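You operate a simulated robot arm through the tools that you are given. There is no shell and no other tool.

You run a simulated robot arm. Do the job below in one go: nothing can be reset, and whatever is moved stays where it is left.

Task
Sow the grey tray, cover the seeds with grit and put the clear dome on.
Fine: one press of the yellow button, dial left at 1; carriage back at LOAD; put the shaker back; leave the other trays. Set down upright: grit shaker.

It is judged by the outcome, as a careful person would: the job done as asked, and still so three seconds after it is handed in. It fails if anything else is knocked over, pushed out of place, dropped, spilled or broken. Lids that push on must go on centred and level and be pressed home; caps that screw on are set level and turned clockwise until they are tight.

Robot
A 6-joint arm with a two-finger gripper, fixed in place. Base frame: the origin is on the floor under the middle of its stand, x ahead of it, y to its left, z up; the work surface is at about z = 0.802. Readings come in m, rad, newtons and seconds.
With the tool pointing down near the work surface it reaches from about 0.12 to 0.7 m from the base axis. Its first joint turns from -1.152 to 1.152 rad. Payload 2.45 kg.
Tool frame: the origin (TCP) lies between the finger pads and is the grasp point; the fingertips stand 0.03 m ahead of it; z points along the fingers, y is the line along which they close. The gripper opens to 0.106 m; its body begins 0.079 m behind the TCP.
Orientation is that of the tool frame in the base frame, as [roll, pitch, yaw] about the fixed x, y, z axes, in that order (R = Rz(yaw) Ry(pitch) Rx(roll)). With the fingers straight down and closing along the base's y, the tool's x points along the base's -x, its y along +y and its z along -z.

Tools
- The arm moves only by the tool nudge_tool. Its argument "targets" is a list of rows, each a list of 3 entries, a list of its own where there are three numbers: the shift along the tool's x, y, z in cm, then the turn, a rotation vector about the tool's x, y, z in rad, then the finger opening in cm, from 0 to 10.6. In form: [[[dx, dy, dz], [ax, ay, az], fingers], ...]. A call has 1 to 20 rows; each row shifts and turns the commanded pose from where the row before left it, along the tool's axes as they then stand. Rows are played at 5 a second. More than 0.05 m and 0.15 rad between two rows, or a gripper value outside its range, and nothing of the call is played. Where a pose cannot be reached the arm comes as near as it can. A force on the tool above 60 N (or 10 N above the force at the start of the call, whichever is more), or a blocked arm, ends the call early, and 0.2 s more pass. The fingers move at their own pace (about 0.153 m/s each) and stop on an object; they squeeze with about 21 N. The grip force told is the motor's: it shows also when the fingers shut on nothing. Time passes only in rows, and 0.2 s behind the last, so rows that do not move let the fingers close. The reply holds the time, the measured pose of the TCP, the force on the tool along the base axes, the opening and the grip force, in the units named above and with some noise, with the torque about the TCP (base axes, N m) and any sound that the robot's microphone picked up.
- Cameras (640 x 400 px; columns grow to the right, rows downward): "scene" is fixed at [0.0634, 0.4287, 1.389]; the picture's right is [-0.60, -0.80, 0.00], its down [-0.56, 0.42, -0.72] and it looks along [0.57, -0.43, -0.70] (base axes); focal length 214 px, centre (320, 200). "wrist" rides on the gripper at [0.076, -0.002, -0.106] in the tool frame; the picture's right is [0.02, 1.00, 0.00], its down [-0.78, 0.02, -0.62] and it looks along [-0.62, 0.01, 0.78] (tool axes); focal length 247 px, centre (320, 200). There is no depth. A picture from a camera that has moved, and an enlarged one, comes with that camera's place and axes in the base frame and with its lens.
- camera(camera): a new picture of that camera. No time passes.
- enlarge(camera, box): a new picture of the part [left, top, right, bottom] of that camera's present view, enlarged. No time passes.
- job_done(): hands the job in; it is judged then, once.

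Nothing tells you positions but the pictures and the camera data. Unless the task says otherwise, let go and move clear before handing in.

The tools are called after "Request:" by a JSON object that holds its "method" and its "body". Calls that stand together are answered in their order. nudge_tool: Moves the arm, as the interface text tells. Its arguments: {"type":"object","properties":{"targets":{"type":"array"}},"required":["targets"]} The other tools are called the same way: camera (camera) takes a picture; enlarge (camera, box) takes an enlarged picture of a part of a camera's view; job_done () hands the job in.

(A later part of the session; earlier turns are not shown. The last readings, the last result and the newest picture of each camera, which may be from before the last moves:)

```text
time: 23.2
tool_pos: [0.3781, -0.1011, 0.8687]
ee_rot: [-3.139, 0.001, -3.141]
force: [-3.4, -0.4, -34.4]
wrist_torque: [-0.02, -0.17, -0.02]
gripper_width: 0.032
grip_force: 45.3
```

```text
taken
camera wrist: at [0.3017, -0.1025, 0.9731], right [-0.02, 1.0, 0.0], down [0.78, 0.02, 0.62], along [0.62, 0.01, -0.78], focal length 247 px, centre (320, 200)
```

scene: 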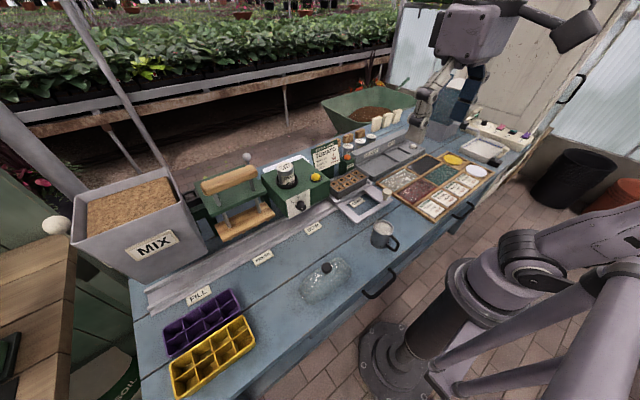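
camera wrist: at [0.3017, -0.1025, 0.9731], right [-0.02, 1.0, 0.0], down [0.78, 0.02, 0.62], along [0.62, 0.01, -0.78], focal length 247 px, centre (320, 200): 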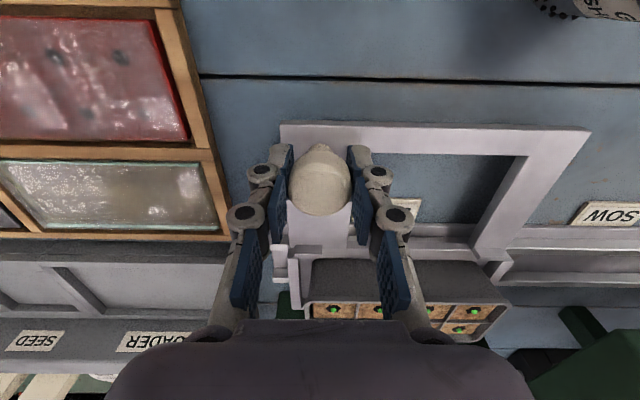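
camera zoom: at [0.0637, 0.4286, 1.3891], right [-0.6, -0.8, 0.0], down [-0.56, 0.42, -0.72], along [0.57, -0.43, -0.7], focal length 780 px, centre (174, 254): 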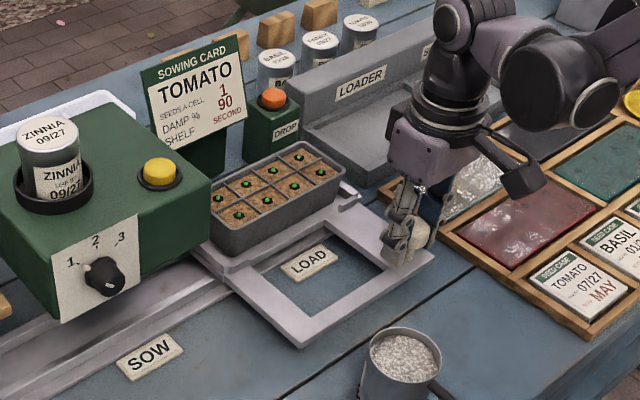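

All eight cells now hold a green seed. A last centimetre brings the carriage to LOAD; I'll do it in small steps while easing down 1 mm to relieve the vertical pull.

Request:
{"method": "nudge_tool", "body": {"targets": [[[0, 0, 0.1], [0, 0, 0], 2.0], [[0, -0.5, 0], [0, 0, 0], 2.0], [[0, -0.4, 0], [0, 0, 0], 2.0], [[0, 0, 0], [0, 0, 0], 2.0]]}}

Request:
{"method": "camera", "body": {"camera": "wrist"}}

Request:
{"method": "enlarge", "body": {"camera": "scene", "box": [300, 150, 410, 230]}}

```text
time: 24.2
tool_pos: [0.3769, -0.1095, 0.8687]
ee_rot: [-3.141, 0.0, -3.141]
force: [-2.2, 0.8, 9.0]
wrist_torque: [-0.01, 0.43, -0.01]
gripper_width: 0.0319
grip_force: 45.1
```

```text
taken
camera wrist: at [0.3016, -0.1111, 0.9731], right [-0.02, 1.0, 0.0], down [0.78, 0.02, 0.62], along [0.62, 0.01, -0.78], focal length 247 px, centre (320, 200)
```

wrist: 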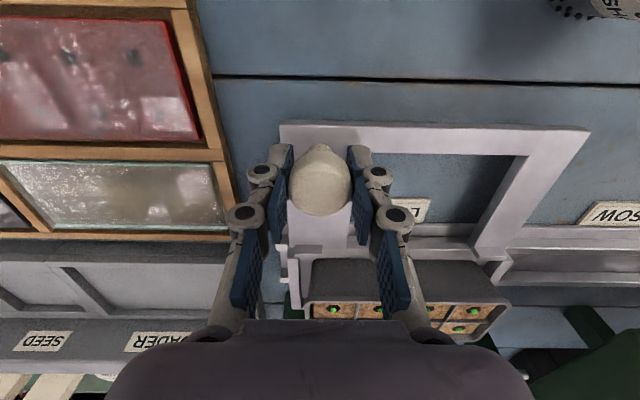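

```text
5.00 times, centred on (355, 190) of scene
camera zoom: at [0.0633, 0.4287, 1.389], right [-0.6, -0.8, 0.0], down [-0.56, 0.42, -0.72], along [0.57, -0.43, -0.7], focal length 1072 px, centre (145, 250)
```

zoom: 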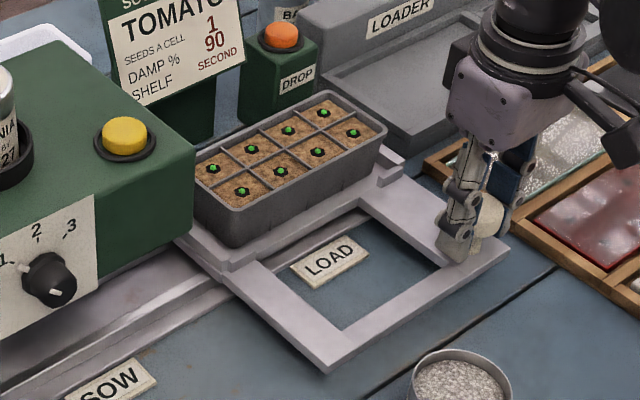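

The carriage looks exactly as it did at the start, at LOAD. I release the knob and rise.

Request:
{"method": "nudge_tool", "body": {"targets": [[[0, -0.08, 0], [0, 0, 0], 2.0], [[0, 0, 0], [0, 0, 0], 2.0], [[0, 0, 0], [0, 0, 0], 6.0], [[0, 0, 0], [0, 0, 0], 6.0], [[0, 0, -3.5], [0, 0, 0], 6.0], [[0, 0, -4.5], [0, 0, 0], 6.0], [[0, 0, -4.5], [0, 0, 0], 6.0]]}}

Request:
{"method": "camera", "body": {"camera": "wrist"}}

Request:
{"method": "enlarge", "body": {"camera": "scene", "box": [300, 150, 410, 230]}}

```text
time: 25.8
tool_pos: [0.3764, -0.1109, 0.9935]
ee_rot: [3.141, 0.0, -3.141]
force: [0.2, -0.2, -0.3]
wrist_torque: [-0.01, -0.02, 0.01]
gripper_width: 0.0599
grip_force: 0.2
```

```text
taken
camera wrist: at [0.3009, -0.112, 1.0985], right [-0.02, 1.0, 0.0], down [0.78, 0.02, 0.62], along [0.62, 0.01, -0.78], focal length 247 px, centre (320, 200)
```

wrist: 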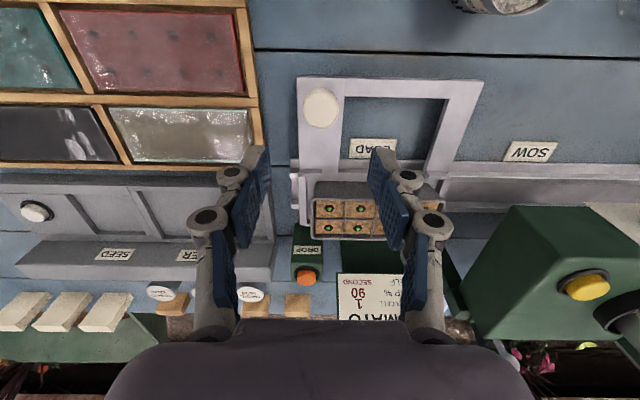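

```text
5.00 times, centred on (355, 190) of scene
camera zoom: at [0.0634, 0.4287, 1.389], right [-0.6, -0.8, 0.0], down [-0.56, 0.42, -0.72], along [0.57, -0.43, -0.7], focal length 1072 px, centre (145, 250)
```

zoom: 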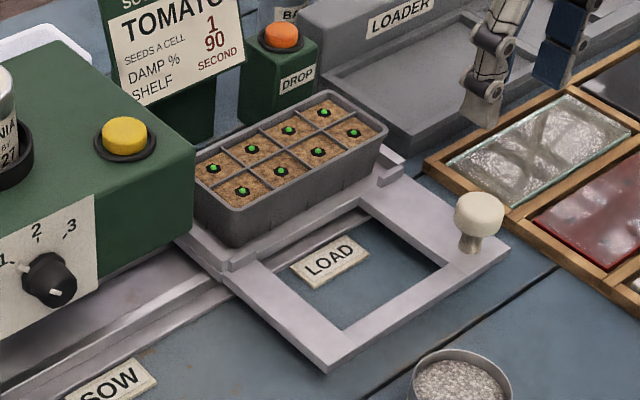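

The carriage is back at LOAD with all eight cells sown. Next the shaker: I'll move above it with the gripper wide open and verify its position.

Request:
{"method": "nudge_tool", "body": {"targets": [[[2.63, 3.55, 0], [0, 0, 0], 10.6], [[2.63, 3.55, 0], [0, 0, 0], 10.6], [[2.63, 3.55, 0], [0, 0, 0], 10.6], [[2.63, 3.55, 0], [0, 0, 0], 10.6]]}}

Request:
{"method": "camera", "body": {"camera": "wrist"}}

Request:
{"method": "enlarge", "body": {"camera": "scene", "box": [340, 170, 440, 270]}}

```text
time: 26.8
tool_pos: [0.2726, 0.0322, 0.9915]
ee_rot: [-3.141, 0.0, 3.14]
force: [0.1, 1.1, 0.1]
wrist_torque: [0.01, -0.02, 0.01]
gripper_width: 0.106
grip_force: 0.1
```

```text
taken
camera wrist: at [0.1956, 0.0316, 1.0974], right [-0.02, 1.0, 0.0], down [0.78, 0.02, 0.62], along [0.62, 0.01, -0.78], focal length 247 px, centre (320, 200)
```

wrist: 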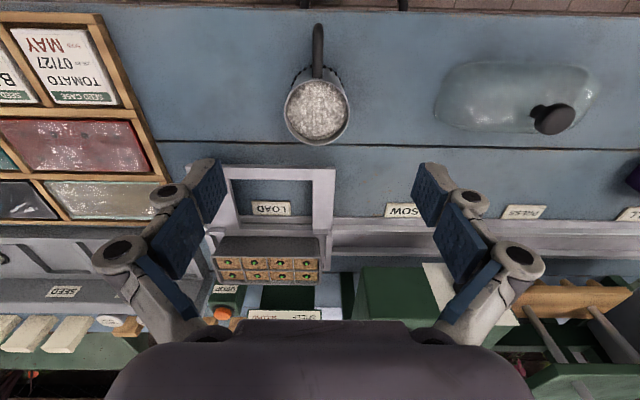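

```text
4.00 times, centred on (390, 220) of scene
camera zoom: at [0.0634, 0.4287, 1.389], right [-0.6, -0.8, 0.0], down [-0.56, 0.42, -0.72], along [0.57, -0.43, -0.7], focal length 858 px, centre (40, 120)
```

zoom: 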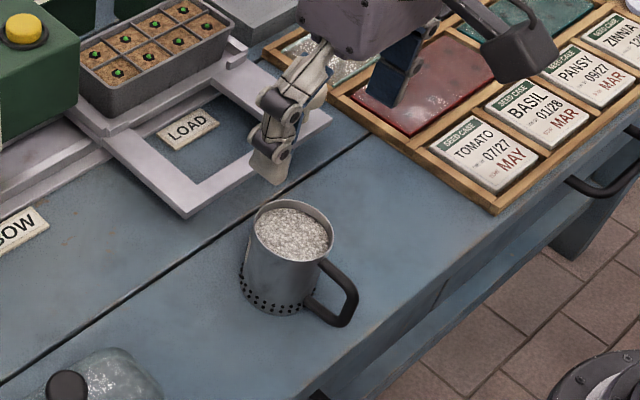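

The shaker's rim is centred near (0.270, 0.030), handle toward the robot. I'll lower the open fingers astride its body.

Request:
{"method": "nudge_tool", "body": {"targets": [[[0.2, -0.15, 3.5], [0, 0, 0], 10.6], [[0, 0, 3.5], [0, 0, 0], 10.6], [[0, 0, 3.5], [0, 0, 0], 10.6], [[0, 0, 2.9], [0, 0, 0], 10.6]]}}

Request:
{"method": "camera", "body": {"camera": "wrist"}}

Request:
{"method": "enlarge", "body": {"camera": "scene", "box": [340, 170, 440, 270]}}

```text
time: 27.8
tool_pos: [0.2698, 0.0306, 0.8572]
ee_rot: [3.142, 0.001, -3.141]
force: [-0.3, 0.5, 0.2]
wrist_torque: [-0.01, 0.0, 0.02]
gripper_width: 0.106
grip_force: 0.1
```

```text
taken
camera wrist: at [0.1932, 0.0289, 0.9633], right [-0.02, 1.0, 0.0], down [0.78, 0.02, 0.62], along [0.62, 0.01, -0.78], focal length 247 px, centre (320, 200)
```

wrist: 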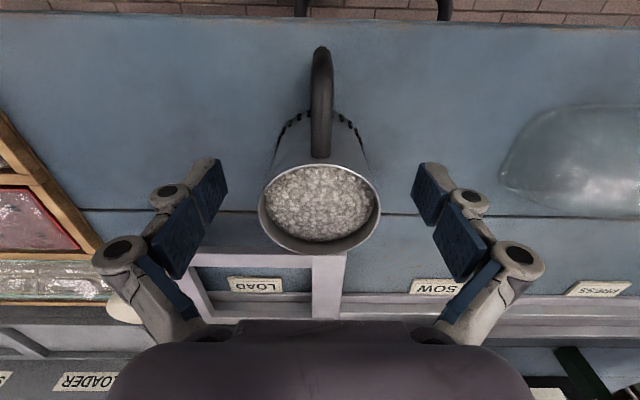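

```text
4.00 times, centred on (390, 220) of scene
camera zoom: at [0.0634, 0.4287, 1.3891], right [-0.6, -0.8, 0.0], down [-0.56, 0.42, -0.72], along [0.57, -0.43, -0.7], focal length 858 px, centre (40, 120)
```

zoom: 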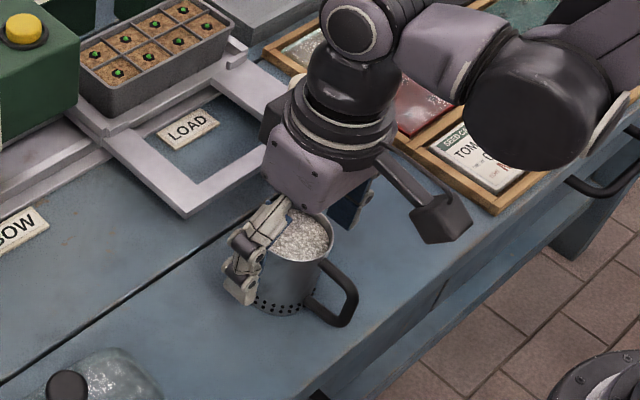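

The shaker is centred between the fingers. Closing on its body.

Request:
{"method": "nudge_tool", "body": {"targets": [[[0, 0, 0], [0, 0, 0], 7.0], [[0, 0, 0], [0, 0, 0], 5.0], [[0, 0, 0], [0, 0, 0], 5.0], [[0, 0, 0], [0, 0, 0], 5.0]]}}

Request:
{"method": "camera", "body": {"camera": "wrist"}}

Request:
{"method": "enlarge", "body": {"camera": "scene", "box": [340, 170, 440, 270]}}

```text
time: 28.8
tool_pos: [0.2695, 0.0292, 0.859]
ee_rot: [3.14, 0.0, -3.14]
force: [0.0, -0.4, -0.2]
wrist_torque: [0.0, 0.0, -0.01]
gripper_width: 0.0574
grip_force: 20.6
```

```text
taken
camera wrist: at [0.1935, 0.0289, 0.9637], right [-0.02, 1.0, 0.0], down [0.78, 0.02, 0.62], along [0.62, 0.01, -0.78], focal length 247 px, centre (320, 200)
```

wrist: 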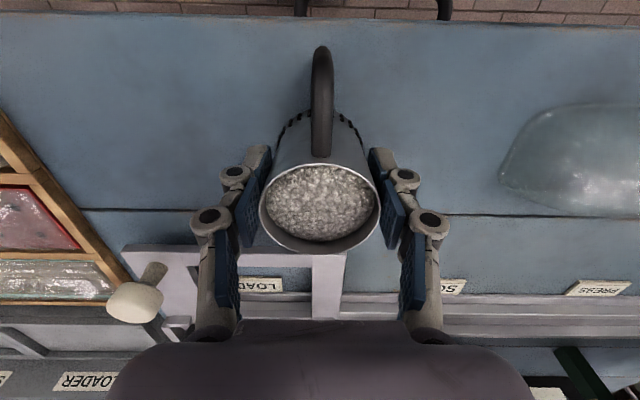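

```text
4.00 times, centred on (390, 220) of scene
camera zoom: at [0.0634, 0.4287, 1.389], right [-0.6, -0.8, 0.0], down [-0.56, 0.42, -0.72], along [0.57, -0.43, -0.7], focal length 858 px, centre (40, 120)
```

zoom: 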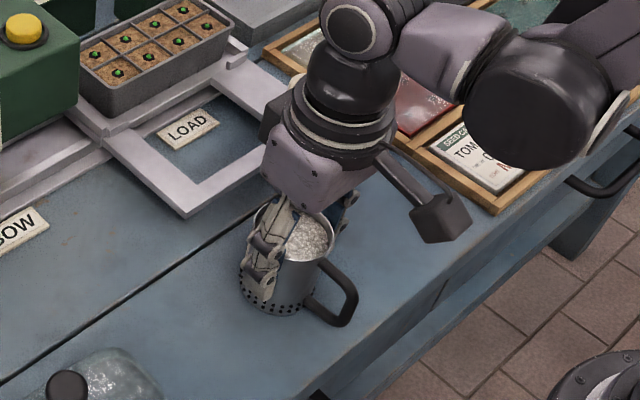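

Grip is firm at 5.7 cm. I'll lift gently with a ramped motion and check nothing falls out.

Request:
{"method": "nudge_tool", "body": {"targets": [[[0, 0, -0.3], [0, 0, 0], 5.0], [[0, 0, -0.6], [0, 0, 0], 5.0], [[0, 0, -1.0], [0, 0, 0], 5.0], [[0, 0, -1.4], [0, 0, 0], 5.0], [[0, 0, -1.6], [0, 0, 0], 5.0], [[0, 0, -1.6], [0, 0, 0], 5.0], [[0, 0, -1.5], [0, 0, 0], 5.0], [[0, 0, -1.2], [0, 0, 0], 5.0], [[0, 0, -0.8], [0, 0, 0], 5.0], [[0, 0, -0.4], [0, 0, 0], 5.0], [[0, 0, 0], [0, 0, 0], 5.0]]}}

Request:
{"method": "camera", "body": {"camera": "wrist"}}

Request:
{"method": "enlarge", "body": {"camera": "scene", "box": [340, 150, 440, 250]}}

```text
time: 31.2
tool_pos: [0.2711, 0.0299, 0.9635]
ee_rot: [-3.141, -0.001, -3.141]
force: [0.1, 0.4, -2.7]
wrist_torque: [0.02, 0.02, 0.02]
gripper_width: 0.0577
grip_force: 21.5
```

```text
taken
camera wrist: at [0.1945, 0.0285, 1.0675], right [-0.02, 1.0, 0.0], down [0.78, 0.02, 0.62], along [0.62, 0.01, -0.78], focal length 247 px, centre (320, 200)
```

wrist: 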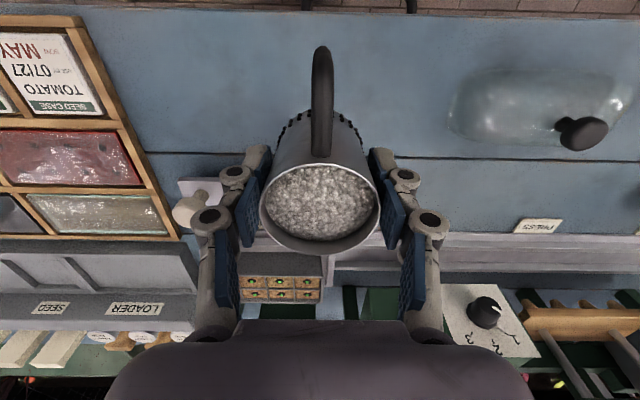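

```text
4.00 times, centred on (390, 200) of scene
camera zoom: at [0.0634, 0.4287, 1.389], right [-0.6, -0.8, 0.0], down [-0.56, 0.42, -0.72], along [0.57, -0.43, -0.7], focal length 858 px, centre (40, 200)
```

zoom: 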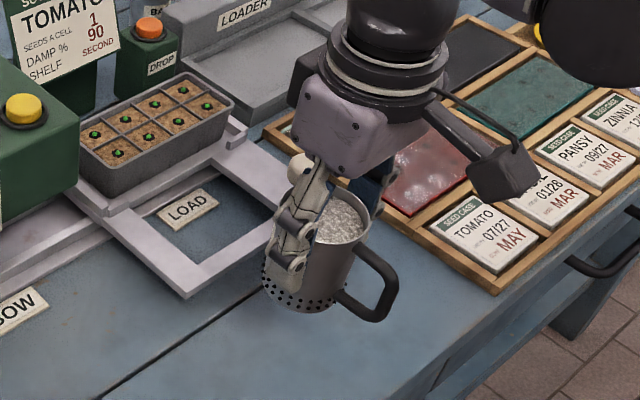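

Nothing has fallen. The tray is centred near (0.507, -0.039) with rim at z≈0.874; I'll carry the shaker there smoothly, bottom about 3 cm above the rim.

Request:
{"method": "nudge_tool", "body": {"targets": [[[-0.576, -0.168, 0], [0, 0, 0], 5.0], [[-1.152, -0.336, 0], [0, 0, 0], 5.0], [[-1.728, -0.504, 0], [0, 0, 0], 5.0], [[-2.304, -0.672, 0], [0, 0, 0], 5.0], [[-2.4, -0.7, 0], [0, 0, 0], 5.0], [[-2.4, -0.7, 0], [0, 0, 0], 5.0], [[-2.4, -0.7, 0], [0, 0, 0], 5.0], [[-2.4, -0.7, 0], [0, 0, 0], 5.0], [[-2.4, -0.7, 0], [0, 0, 0], 5.0], [[-2.304, -0.672, 0], [0, 0, 0], 5.0], [[-1.728, -0.504, 0], [0, 0, 0], 5.0], [[-1.152, -0.336, 0], [0, 0, 0], 5.0], [[-0.576, -0.168, 0], [0, 0, 0], 5.0], [[0, 0, 0], [0, 0, 0], 5.0]]}}

Request:
{"method": "camera", "body": {"camera": "wrist"}}

Request:
{"method": "enlarge", "body": {"camera": "scene", "box": [280, 110, 420, 240]}}

```text
time: 34.2
tool_pos: [0.5056, -0.0389, 0.9625]
ee_rot: [3.142, 0.0, -3.141]
force: [0.1, -0.2, -2.9]
wrist_torque: [0.02, 0.02, 0.01]
gripper_width: 0.0576
grip_force: 20.9
```

```text
taken
camera wrist: at [0.4297, -0.0402, 1.0673], right [-0.02, 1.0, 0.0], down [0.78, 0.02, 0.62], along [0.62, 0.01, -0.78], focal length 247 px, centre (320, 200)
```

wrist: 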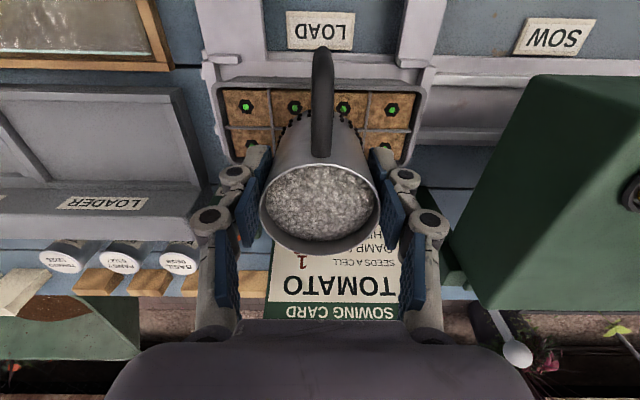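

```text
3.08 times, centred on (350, 175) of scene
camera zoom: at [0.0634, 0.4287, 1.389], right [-0.6, -0.8, 0.0], down [-0.56, 0.42, -0.72], along [0.57, -0.43, -0.7], focal length 660 px, centre (228, 277)
```

zoom: 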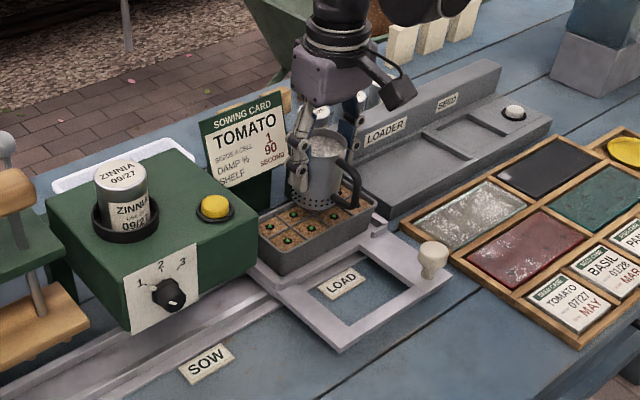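

The shaker hangs over the middle of the tray, nothing spilled. I'll lower a little and try a few gentle shakes along the tray's length, then look.

Request:
{"method": "nudge_tool", "body": {"targets": [[[-0.2, 0, 0.6], [0, 0, 0], 5.0], [[-0.1, 0, 0.5], [0, 0, 0], 5.0], [[0, 1.0, 0], [0, 0, 0], 5.0], [[0, -1.0, 0], [0, 0, 0], 5.0], [[0, 1.0, 0], [0, 0, 0], 5.0], [[0, -1.0, 0], [0, 0, 0], 5.0]]}}

Request:
{"method": "camera", "body": {"camera": "wrist"}}

Request:
{"method": "enlarge", "body": {"camera": "scene", "box": [310, 130, 390, 210]}}

```text
time: 35.6
tool_pos: [0.5088, -0.0384, 0.952]
ee_rot: [-3.141, 0.0, -3.141]
force: [-1.0, 0.8, -3.1]
wrist_torque: [0.0, 0.0, 0.0]
gripper_width: 0.0576
grip_force: 21.2
```

```text
taken
camera wrist: at [0.4326, -0.0401, 1.0569], right [-0.02, 1.0, 0.0], down [0.78, 0.02, 0.62], along [0.62, 0.01, -0.78], focal length 247 px, centre (320, 200)
```

wrist: 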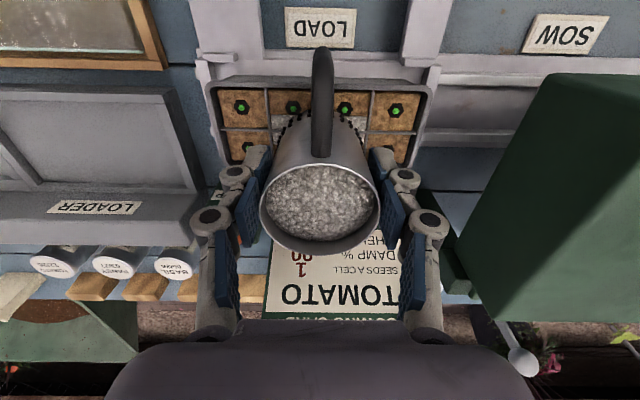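

```text
5.00 times, centred on (350, 170) of scene
camera zoom: at [0.0634, 0.4287, 1.3891], right [-0.6, -0.8, 0.0], down [-0.56, 0.42, -0.72], along [0.57, -0.43, -0.7], focal length 1072 px, centre (170, 350)
```

zoom: 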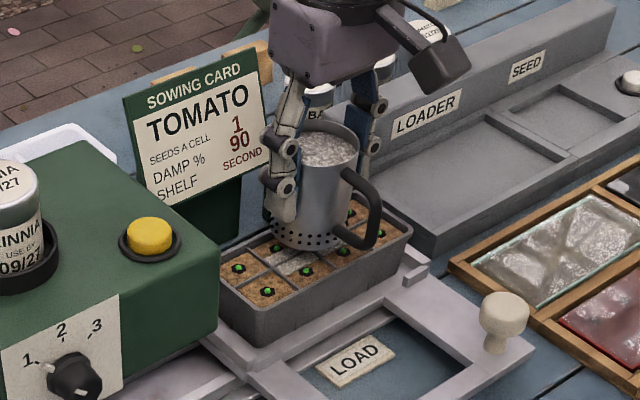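

Grit comes out when shaken and lands in the cells beneath. I'll zoom in to see which cells it reached.

Request:
{"method": "enlarge", "body": {"camera": "wrist", "box": [190, 60, 450, 200]}}

Request:
{"method": "enlarge", "body": {"camera": "scene", "box": [340, 160, 400, 205]}}

```text
2.46 times, centred on (320, 130) of wrist
camera zoom: at [0.4326, -0.0401, 1.0569], right [-0.02, 1.0, 0.0], down [0.78, 0.02, 0.62], along [0.62, 0.01, -0.78], focal length 608 px, centre (320, 372)
```

zoom: 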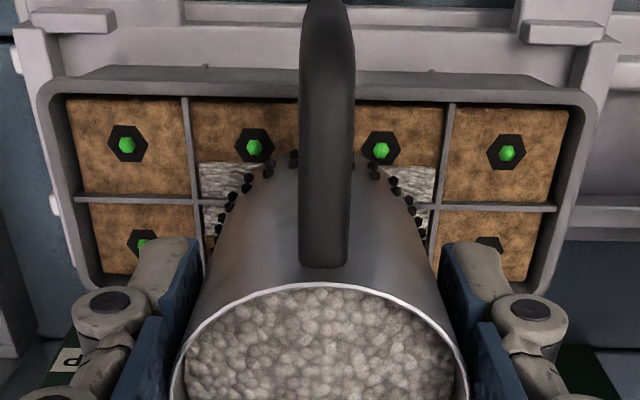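

```text
8.89 times, centred on (370, 182) of scene
camera zoom: at [0.0634, 0.4287, 1.3891], right [-0.6, -0.8, 0.0], down [-0.56, 0.42, -0.72], along [0.57, -0.43, -0.7], focal length 1906 px, centre (-124, 356)
```

zoom: 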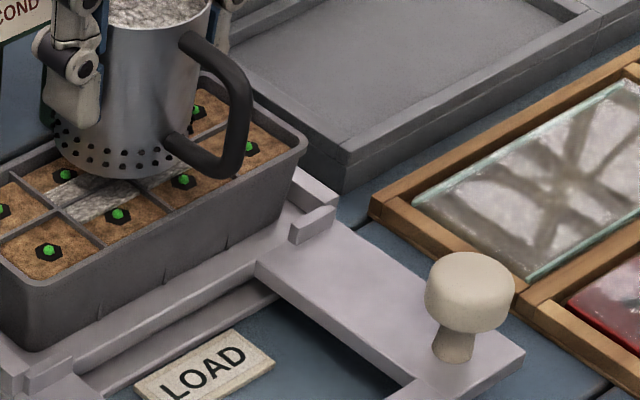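

Only a strip along the middle divider got covered, so I need passes over both the front and back rows. I'll slide the shaker gently toward the -y end to see the middle cells uncovered by the view.

Request:
{"method": "nudge_tool", "body": {"targets": [[[0, -0.4, 0], [0, 0, 0], 5.0], [[0, -0.8, 0], [0, 0, 0], 5.0], [[0, -1.2, 0], [0, 0, 0], 5.0], [[0, -1.2, 0], [0, 0, 0], 5.0], [[0, -0.7, 0], [0, 0, 0], 5.0], [[0, -0.3, 0], [0, 0, 0], 5.0], [[0, 0, 0], [0, 0, 0], 5.0]]}}

Request:
{"method": "enlarge", "body": {"camera": "wrist", "box": [230, 50, 490, 210]}}

Request:
{"method": "enlarge", "body": {"camera": "scene", "box": [320, 150, 400, 210]}}

```text
time: 37.2
tool_pos: [0.5086, -0.0845, 0.9522]
ee_rot: [3.14, 0.0, -3.141]
force: [1.0, 0.3, -2.7]
wrist_torque: [0.03, 0.01, -0.02]
gripper_width: 0.0579
grip_force: 21.0
```

```text
2.46 times, centred on (360, 130) of wrist
camera zoom: at [0.4324, -0.0861, 1.0567], right [-0.02, 1.0, 0.0], down [0.78, 0.02, 0.62], along [0.62, 0.01, -0.78], focal length 608 px, centre (222, 372)
```

zoom: 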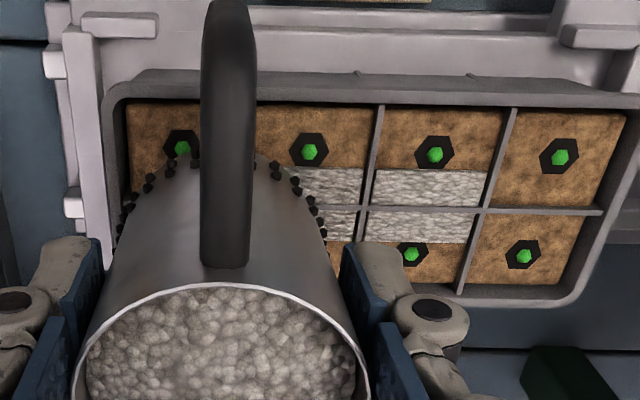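

```text
6.67 times, centred on (360, 180) of scene
camera zoom: at [0.0634, 0.4287, 1.3891], right [-0.6, -0.8, 0.0], down [-0.56, 0.42, -0.72], along [0.57, -0.43, -0.7], focal length 1430 px, centre (53, 333)
```

zoom: 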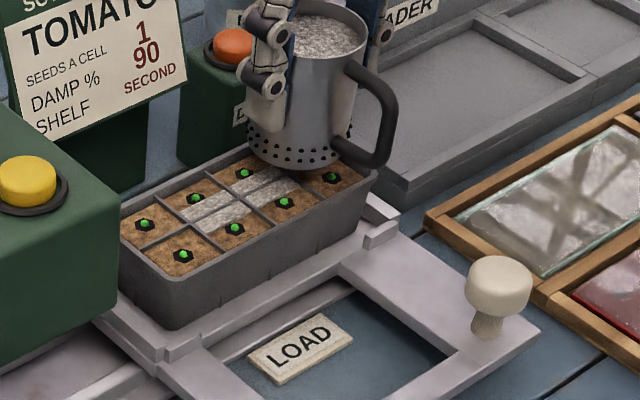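

The covered strip is symmetric about the centre divider, so TCP x≈0.509 is the tray's mid-line. Now I shake over the front row at the -y end (offset 1.1 cm toward the robot) and check.

Request:
{"method": "nudge_tool", "body": {"targets": [[[0.5, -0.3, 0], [0, 0, 0], 5.0], [[0.6, -0.4, 0], [0, 0, 0], 5.0], [[0, 1.0, 0], [0, 0, 0], 5.0], [[0, -1.0, 0], [0, 0, 0], 5.0], [[0, 1.0, 0], [0, 0, 0], 5.0], [[0, -1.0, 0], [0, 0, 0], 5.0], [[0, 1.0, 0], [0, 0, 0], 5.0], [[0, 0.5, 0], [0, 0, 0], 5.0], [[0, 1.0, 0], [0, 0, 0], 5.0], [[0, 1.0, 0], [0, 0, 0], 5.0], [[0, 0, 0], [0, 0, 0], 5.0]]}}

Request:
{"method": "enlarge", "body": {"camera": "wrist", "box": [190, 50, 450, 210]}}

Request:
{"method": "enlarge", "body": {"camera": "scene", "box": [320, 150, 400, 210]}}

```text
time: 39.6
tool_pos: [0.4985, -0.0563, 0.9531]
ee_rot: [3.141, 0.0, -3.141]
force: [0.0, 0.0, -2.9]
wrist_torque: [0.0, 0.06, 0.02]
gripper_width: 0.0575
grip_force: 21.2
```

```text
2.46 times, centred on (320, 130) of wrist
camera zoom: at [0.4219, -0.0574, 1.0571], right [-0.02, 1.0, 0.0], down [0.78, 0.02, 0.62], along [0.62, 0.01, -0.78], focal length 608 px, centre (320, 372)
```

zoom: 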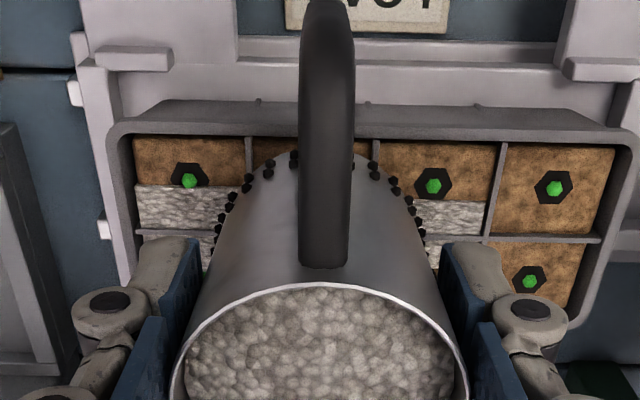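

```text
6.67 times, centred on (360, 180) of scene
camera zoom: at [0.0634, 0.4287, 1.389], right [-0.6, -0.8, 0.0], down [-0.56, 0.42, -0.72], along [0.57, -0.43, -0.7], focal length 1430 px, centre (53, 333)
```

zoom: 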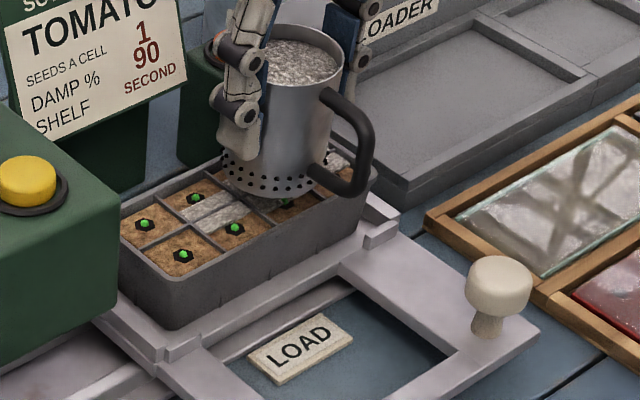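

The end front cell is now about half covered. I'll shake more here over the second column of the front row to learn how the coverage grows.

Request:
{"method": "nudge_tool", "body": {"targets": [[[0, -1.0, 0], [0, 0, 0], 5.0], [[0, 1.0, 0], [0, 0, 0], 5.0], [[0, -1.0, 0], [0, 0, 0], 5.0], [[0, 1.0, 0], [0, 0, 0], 5.0], [[0, -1.0, 0], [0, 0, 0], 5.0], [[0, 1.0, 0], [0, 0, 0], 5.0], [[0, -1.0, 0], [0, 0, 0], 5.0], [[0, 1.0, 0], [0, 0, 0], 5.0], [[0, 0, 0], [0, 0, 0], 5.0]]}}

Request:
{"method": "enlarge", "body": {"camera": "wrist", "box": [190, 50, 450, 210]}}

Request:
{"method": "enlarge", "body": {"camera": "scene", "box": [320, 150, 400, 210]}}

```text
time: 41.6
tool_pos: [0.4971, -0.0575, 0.9512]
ee_rot: [-3.142, 0.0, 3.141]
force: [-0.9, -1.0, -1.7]
wrist_torque: [-0.02, 0.01, -0.02]
gripper_width: 0.0576
grip_force: 20.6
```

```text
2.46 times, centred on (320, 130) of wrist
camera zoom: at [0.4213, -0.0578, 1.0568], right [-0.02, 1.0, 0.0], down [0.78, 0.02, 0.62], along [0.62, 0.01, -0.78], focal length 608 px, centre (320, 372)
```

zoom: 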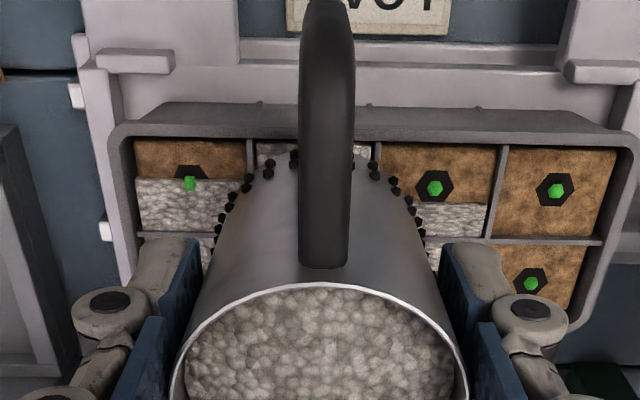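

```text
6.67 times, centred on (360, 180) of scene
camera zoom: at [0.0634, 0.4287, 1.389], right [-0.6, -0.8, 0.0], down [-0.56, 0.42, -0.72], along [0.57, -0.43, -0.7], focal length 1430 px, centre (53, 333)
```

zoom: 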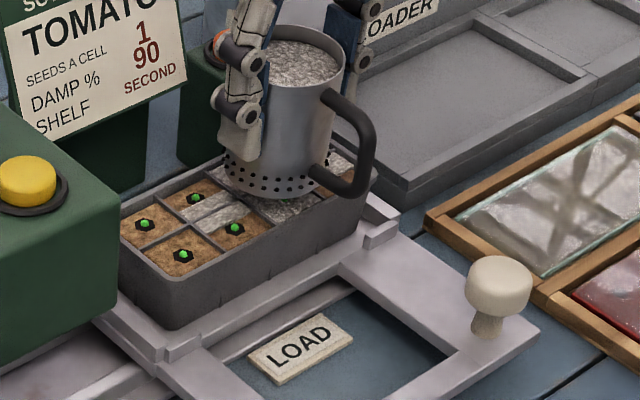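

Coverage builds per cell with shaking: the second front cell is now full. I'll finish the -y end front cell the same way, then move to columns 3 and 4.

Request:
{"method": "nudge_tool", "body": {"targets": [[[0, -0.8, 0], [0, 0, 0], 5.0], [[0, -1.4, 0], [0, 0, 0], 5.0], [[0.2, -1.3, 0], [0, 0, 0], 5.0], [[0, 1.0, 0], [0, 0, 0], 5.0], [[0, -1.0, 0], [0, 0, 0], 5.0], [[0, 1.0, 0], [0, 0, 0], 5.0], [[0, -1.0, 0], [0, 0, 0], 5.0], [[0, 1.0, 0], [0, 0, 0], 5.0], [[0, -1.0, 0], [0, 0, 0], 5.0], [[0, 1.0, 0], [0, 0, 0], 5.0], [[0, 0, 0], [0, 0, 0], 5.0]]}}

Request:
{"method": "enlarge", "body": {"camera": "wrist", "box": [190, 50, 450, 210]}}

Request:
{"method": "enlarge", "body": {"camera": "scene", "box": [320, 150, 400, 210]}}

```text
time: 44.0
tool_pos: [0.4954, -0.0821, 0.9525]
ee_rot: [-3.141, 0.0, 3.141]
force: [-0.3, -0.1, -2.2]
wrist_torque: [-0.01, 0.02, 0.0]
gripper_width: 0.0576
grip_force: 20.9
```

```text
2.46 times, centred on (320, 130) of wrist
camera zoom: at [0.4193, -0.083, 1.0569], right [-0.02, 1.0, 0.0], down [0.78, 0.02, 0.62], along [0.62, 0.01, -0.78], focal length 608 px, centre (320, 372)
```

zoom: 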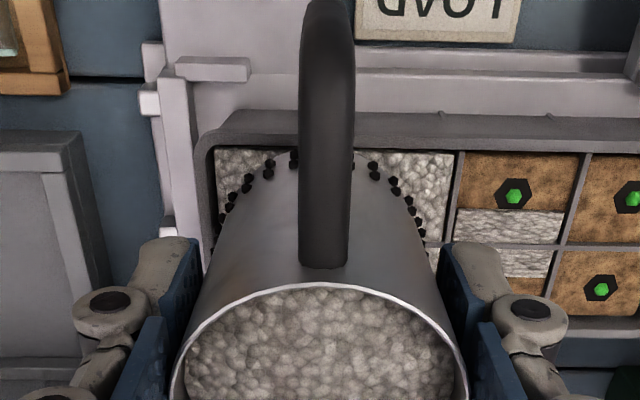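

```text
6.67 times, centred on (360, 180) of scene
camera zoom: at [0.0634, 0.4287, 1.389], right [-0.6, -0.8, 0.0], down [-0.56, 0.42, -0.72], along [0.57, -0.43, -0.7], focal length 1430 px, centre (53, 333)
```

zoom: 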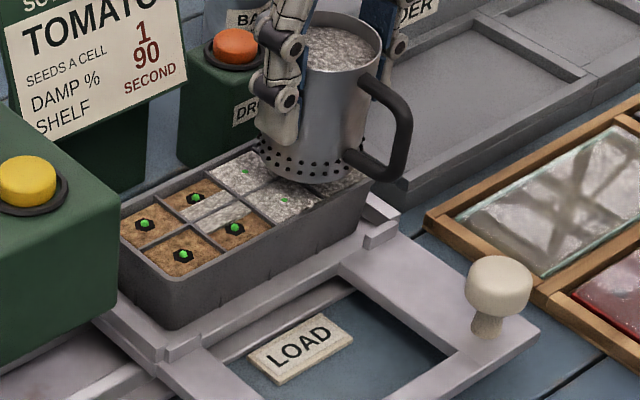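

The -y columns are now grey all over, but I notice little green specks still showing. Looking closer.

Request:
{"method": "enlarge", "body": {"camera": "scene", "box": [342, 170, 372, 188]}}

Request:
{"method": "enlarge", "body": {"camera": "wrist", "box": [260, 90, 400, 180]}}

```text
16.00 times, centred on (357, 179) of scene
camera zoom: at [0.0634, 0.4287, 1.389], right [-0.6, -0.8, 0.0], down [-0.56, 0.42, -0.72], along [0.57, -0.43, -0.7], focal length 3432 px, centre (-272, 536)
```

zoom: 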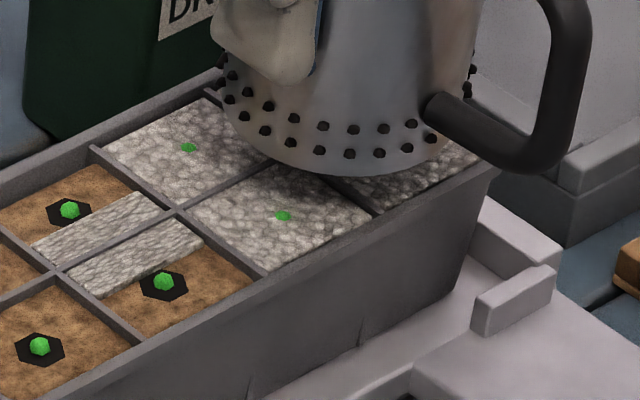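

```text
4.44 times, centred on (330, 135) of wrist
camera zoom: at [0.4193, -0.083, 1.0569], right [-0.02, 1.0, 0.0], down [0.78, 0.02, 0.62], along [0.62, 0.01, -0.78], focal length 1098 px, centre (276, 489)
```

zoom: 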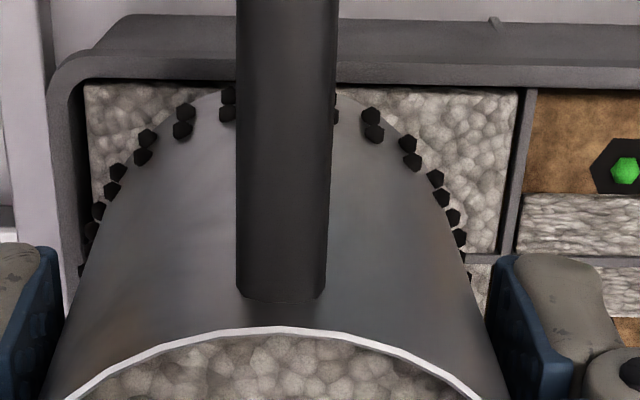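

The layer is thin with seed tips just showing; more shaking should thicken it. Since both rows fill together, I'll shake on the mid-line over columns 3 and 4 next.

Request:
{"method": "nudge_tool", "body": {"targets": [[[-0.3, 0.8, 0], [0, 0, 0], 5.0], [[-0.4, 1.4, 0], [0, 0, 0], 5.0], [[-0.3, 1.6, 0], [0, 0, 0], 5.0], [[0, 1.6, 0], [0, 0, 0], 5.0], [[0, 1.1, 0], [0, 0, 0], 5.0], [[0, -1.0, 0], [0, 0, 0], 5.0], [[0, 1.0, 0], [0, 0, 0], 5.0], [[0, -1.0, 0], [0, 0, 0], 5.0], [[0, 1.0, 0], [0, 0, 0], 5.0], [[0, -1.0, 0], [0, 0, 0], 5.0], [[0, 1.0, 0], [0, 0, 0], 5.0], [[0, 0, 0], [0, 0, 0], 5.0]]}}

Request:
{"method": "enlarge", "body": {"camera": "wrist", "box": [190, 50, 450, 210]}}

Request:
{"method": "enlarge", "body": {"camera": "scene", "box": [320, 150, 400, 210]}}

```text
time: 46.6
tool_pos: [0.5067, -0.0176, 0.9517]
ee_rot: [-3.141, 0.002, -3.14]
force: [0.5, 0.1, -1.8]
wrist_torque: [0.02, -0.01, 0.01]
gripper_width: 0.0577
grip_force: 21.0
```

```text
2.46 times, centred on (320, 130) of wrist
camera zoom: at [0.4296, -0.0181, 1.0564], right [-0.02, 1.0, 0.0], down [0.78, 0.02, 0.62], along [0.62, 0.01, -0.78], focal length 608 px, centre (320, 372)
```

zoom: 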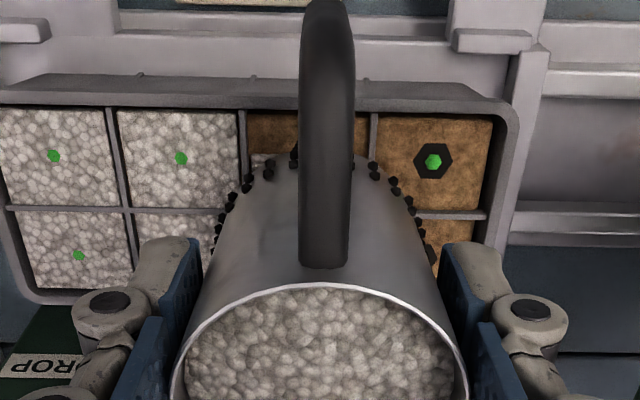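

```text
6.67 times, centred on (360, 180) of scene
camera zoom: at [0.0634, 0.4287, 1.389], right [-0.6, -0.8, 0.0], down [-0.56, 0.42, -0.72], along [0.57, -0.43, -0.7], focal length 1430 px, centre (53, 333)
```

zoom: 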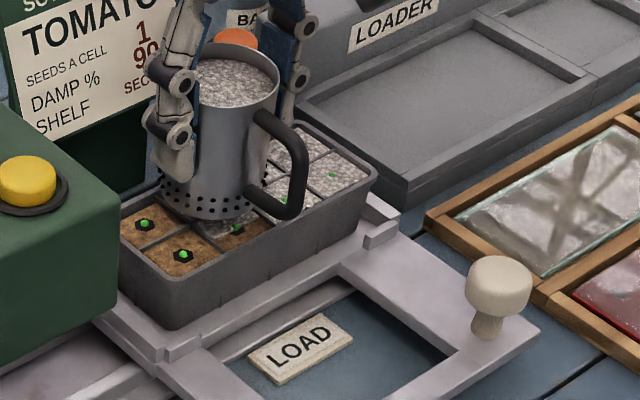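

The -y half is grey; column 3 is partly done. Continue there a little and then column 4.

Request:
{"method": "nudge_tool", "body": {"targets": [[[0, -1.0, 0], [0, 0, 0], 5.0], [[0, 1.0, 0], [0, 0, 0], 5.0], [[0, -1.0, 0], [0, 0, 0], 5.0], [[0, 1.0, 0], [0, 0, 0], 5.0], [[0, 0.8, 0], [0, 0, 0], 5.0], [[0, 1.2, 0], [0, 0, 0], 5.0], [[0, 0.6, 0], [0, 0, 0], 5.0], [[0, -1.0, 0], [0, 0, 0], 5.0], [[0, 1.0, 0], [0, 0, 0], 5.0], [[0, -1.0, 0], [0, 0, 0], 5.0], [[0, 1.0, 0], [0, 0, 0], 5.0], [[0, -1.0, 0], [0, 0, 0], 5.0], [[0, 1.0, 0], [0, 0, 0], 5.0], [[0, -1.0, 0], [0, 0, 0], 5.0], [[0, 1.0, 0], [0, 0, 0], 5.0], [[0, 0, 0], [0, 0, 0], 5.0]]}}

Request:
{"method": "enlarge", "body": {"camera": "wrist", "box": [150, 50, 450, 210]}}

Request:
{"method": "enlarge", "body": {"camera": "scene", "box": [320, 150, 400, 210]}}

```text
time: 50.0
tool_pos: [0.5066, 0.0104, 0.9523]
ee_rot: [-3.14, 0.0, -3.141]
force: [0.9, 0.0, -1.6]
wrist_torque: [0.05, -0.01, -0.01]
gripper_width: 0.0575
grip_force: 21.1
```

```text
2.13 times, centred on (300, 130) of wrist
camera zoom: at [0.4295, 0.008, 1.0568], right [-0.02, 1.0, 0.0], down [0.78, 0.02, 0.62], along [0.62, 0.01, -0.78], focal length 527 px, centre (363, 349)
```

zoom: 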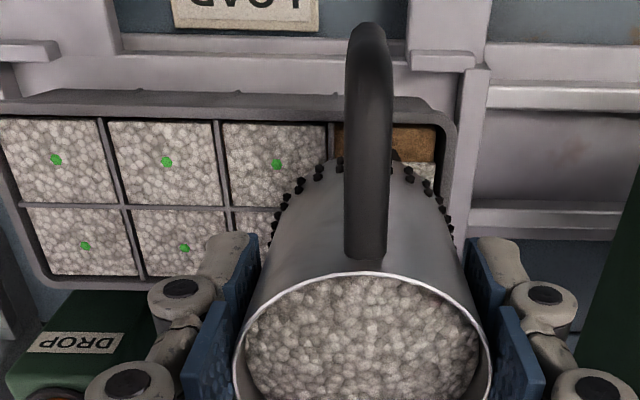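

```text
6.67 times, centred on (360, 180) of scene
camera zoom: at [0.0634, 0.4287, 1.389], right [-0.6, -0.8, 0.0], down [-0.56, 0.42, -0.72], along [0.57, -0.43, -0.7], focal length 1430 px, centre (53, 333)
```

zoom: 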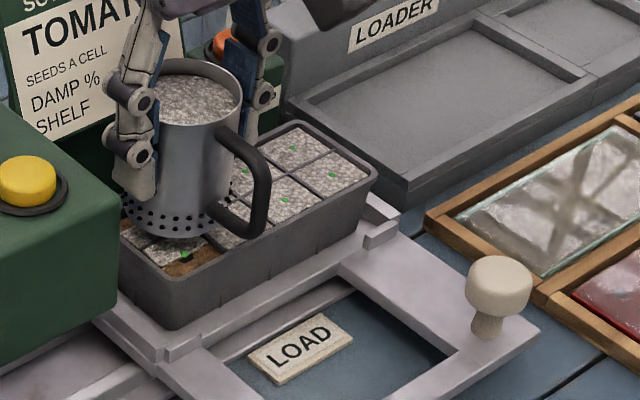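

Column 3 is covered; column 4 about 60 %. Continue on column 4.

Request:
{"method": "nudge_tool", "body": {"targets": [[[0, -1.0, 0], [0, 0, 0], 5.0], [[0, 1.0, 0], [0, 0, 0], 5.0], [[0, -1.0, 0], [0, 0, 0], 5.0], [[0, 1.0, 0], [0, 0, 0], 5.0], [[0, -1.0, 0], [0, 0, 0], 5.0], [[0, 1.0, 0], [0, 0, 0], 5.0], [[0, -1.0, 0], [0, 0, 0], 5.0], [[0, 1.0, 0], [0, 0, 0], 5.0], [[0, -1.0, 0], [0, 0, 0], 5.0], [[0, 1.0, 0], [0, 0, 0], 5.0], [[0, 0, 0], [0, 0, 0], 5.0]]}}

Request:
{"method": "enlarge", "body": {"camera": "wrist", "box": [150, 50, 450, 210]}}

Request:
{"method": "enlarge", "body": {"camera": "scene", "box": [320, 150, 400, 210]}}

```text
time: 52.4
tool_pos: [0.5055, 0.0097, 0.9519]
ee_rot: [-3.14, 0.0, 3.14]
force: [0.5, -0.7, -3.2]
wrist_torque: [-0.01, 0.05, -0.02]
gripper_width: 0.0576
grip_force: 20.8
```

```text
2.13 times, centred on (300, 130) of wrist
camera zoom: at [0.43, 0.0082, 1.0567], right [-0.02, 1.0, 0.0], down [0.78, 0.02, 0.62], along [0.62, 0.01, -0.78], focal length 527 px, centre (363, 349)
```

zoom: 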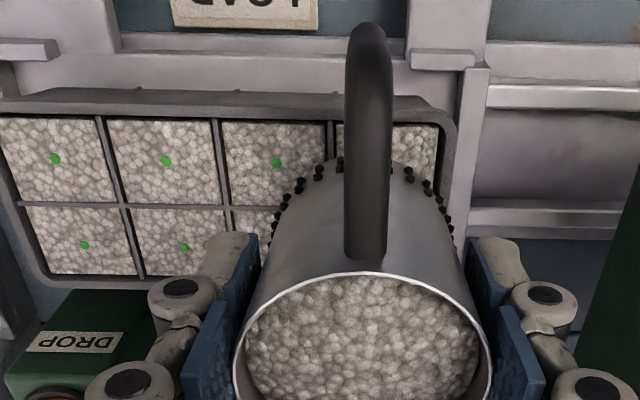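

```text
6.67 times, centred on (360, 180) of scene
camera zoom: at [0.0634, 0.4287, 1.389], right [-0.6, -0.8, 0.0], down [-0.56, 0.42, -0.72], along [0.57, -0.43, -0.7], focal length 1430 px, centre (53, 333)
```

zoom: 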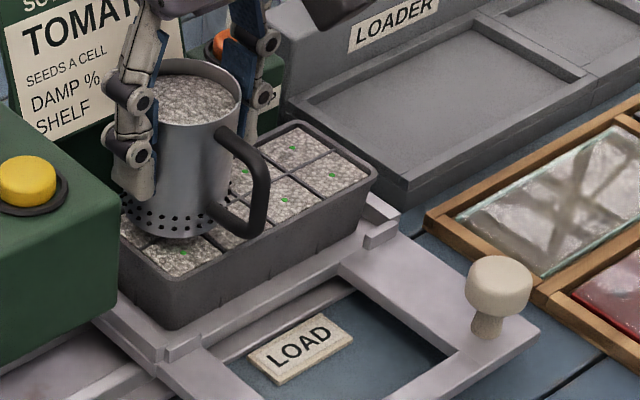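

All eight cells are grey, but seed tips still just peek through. I'll go over the tray once more, starting at columns 1–2, to see whether the layer thickens.

Request:
{"method": "nudge_tool", "body": {"targets": [[[0, -0.8, 0], [0, 0, 0], 5.0], [[0, -1.6, 0], [0, 0, 0], 5.0], [[0, -1.6, 0], [0, 0, 0], 5.0], [[0, -1.6, 0], [0, 0, 0], 5.0], [[0, -1.4, 0], [0, 0, 0], 5.0], [[0, -1.0, 0], [0, 0, 0], 5.0], [[0, 1.0, 0], [0, 0, 0], 5.0], [[0, -1.0, 0], [0, 0, 0], 5.0], [[0, 1.0, 0], [0, 0, 0], 5.0], [[0, -1.0, 0], [0, 0, 0], 5.0], [[0, 1.0, 0], [0, 0, 0], 5.0], [[0, -1.0, 0], [0, 0, 0], 5.0], [[0, 1.0, 0], [0, 0, 0], 5.0], [[0, 0, 0], [0, 0, 0], 5.0]]}}

Request:
{"method": "enlarge", "body": {"camera": "wrist", "box": [150, 50, 490, 210]}}

Request:
{"method": "enlarge", "body": {"camera": "scene", "box": [320, 150, 400, 210]}}

```text
time: 55.4
tool_pos: [0.5051, -0.0614, 0.95]
ee_rot: [3.141, 0.001, 3.141]
force: [0.0, 0.1, -2.7]
wrist_torque: [0.03, -0.01, -0.02]
gripper_width: 0.0578
grip_force: 21.0
```

```text
1.88 times, centred on (320, 130) of wrist
camera zoom: at [0.4297, -0.0623, 1.0563], right [-0.02, 1.0, 0.0], down [0.78, 0.02, 0.62], along [0.62, 0.01, -0.78], focal length 465 px, centre (320, 332)
```

zoom: 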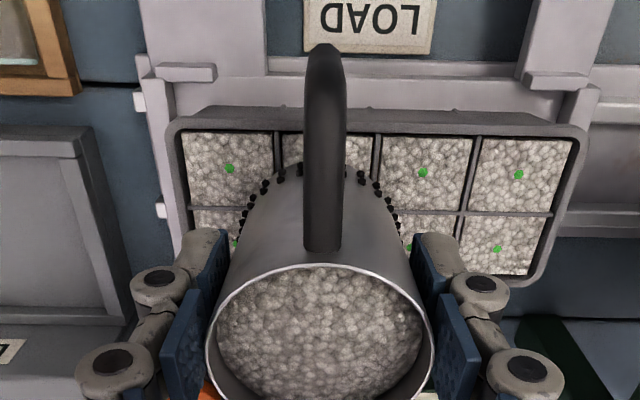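

```text
6.67 times, centred on (360, 180) of scene
camera zoom: at [0.0634, 0.4287, 1.389], right [-0.6, -0.8, 0.0], down [-0.56, 0.42, -0.72], along [0.57, -0.43, -0.7], focal length 1430 px, centre (53, 333)
```

zoom: 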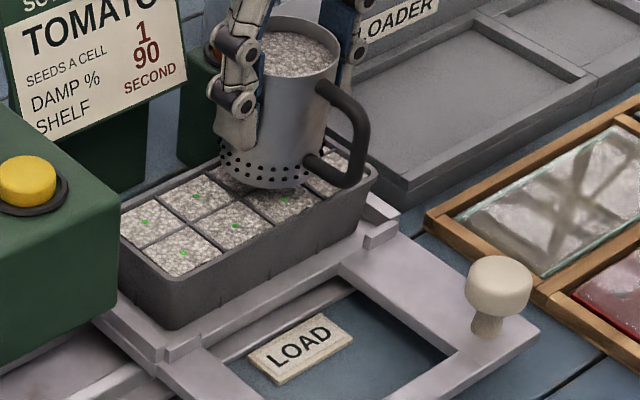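

Extra shaking doesn't change the look, so coverage appears saturated. Let me zoom closely on every cell to be sure no bare soil is left.

Request:
{"method": "enlarge", "body": {"camera": "scene", "box": [332, 165, 372, 195]}}

Request:
{"method": "enlarge", "body": {"camera": "wrist", "box": [330, 100, 490, 210]}}

Request:
{"method": "enlarge", "body": {"camera": "wrist", "box": [220, 90, 330, 200]}}

```text
13.33 times, centred on (352, 180) of scene
camera zoom: at [0.0634, 0.4287, 1.389], right [-0.6, -0.8, 0.0], down [-0.56, 0.42, -0.72], along [0.57, -0.43, -0.7], focal length 2860 px, centre (-107, 467)
```

zoom: 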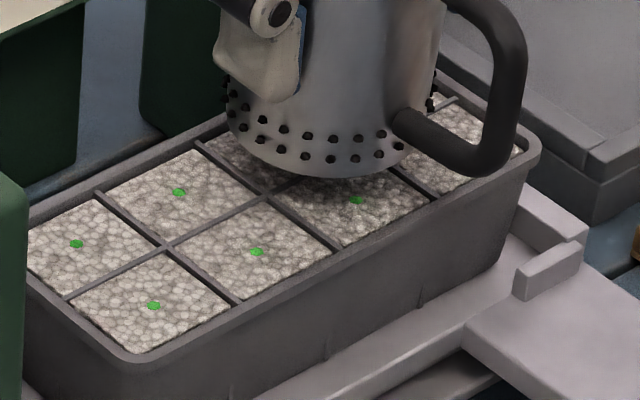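

```text
3.64 times, centred on (410, 155) of wrist
camera zoom: at [0.4297, -0.0623, 1.0563], right [-0.02, 1.0, 0.0], down [0.78, 0.02, 0.62], along [0.62, 0.01, -0.78], focal length 898 px, centre (-7, 364)
```

zoom: 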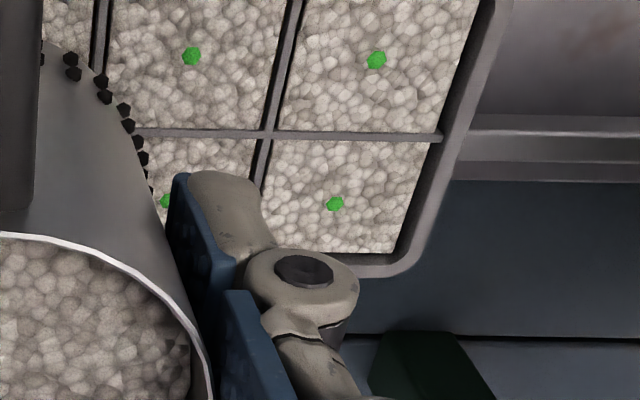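

```text
3.64 times, centred on (275, 145) of wrist
camera zoom: at [0.4297, -0.0623, 1.0563], right [-0.02, 1.0, 0.0], down [0.78, 0.02, 0.62], along [0.62, 0.01, -0.78], focal length 898 px, centre (484, 400)
```

zoom: 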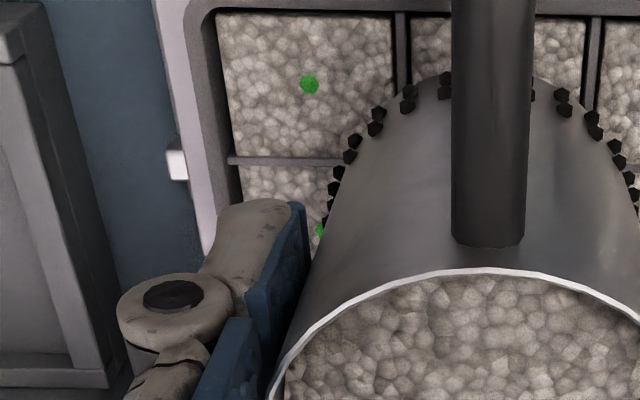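

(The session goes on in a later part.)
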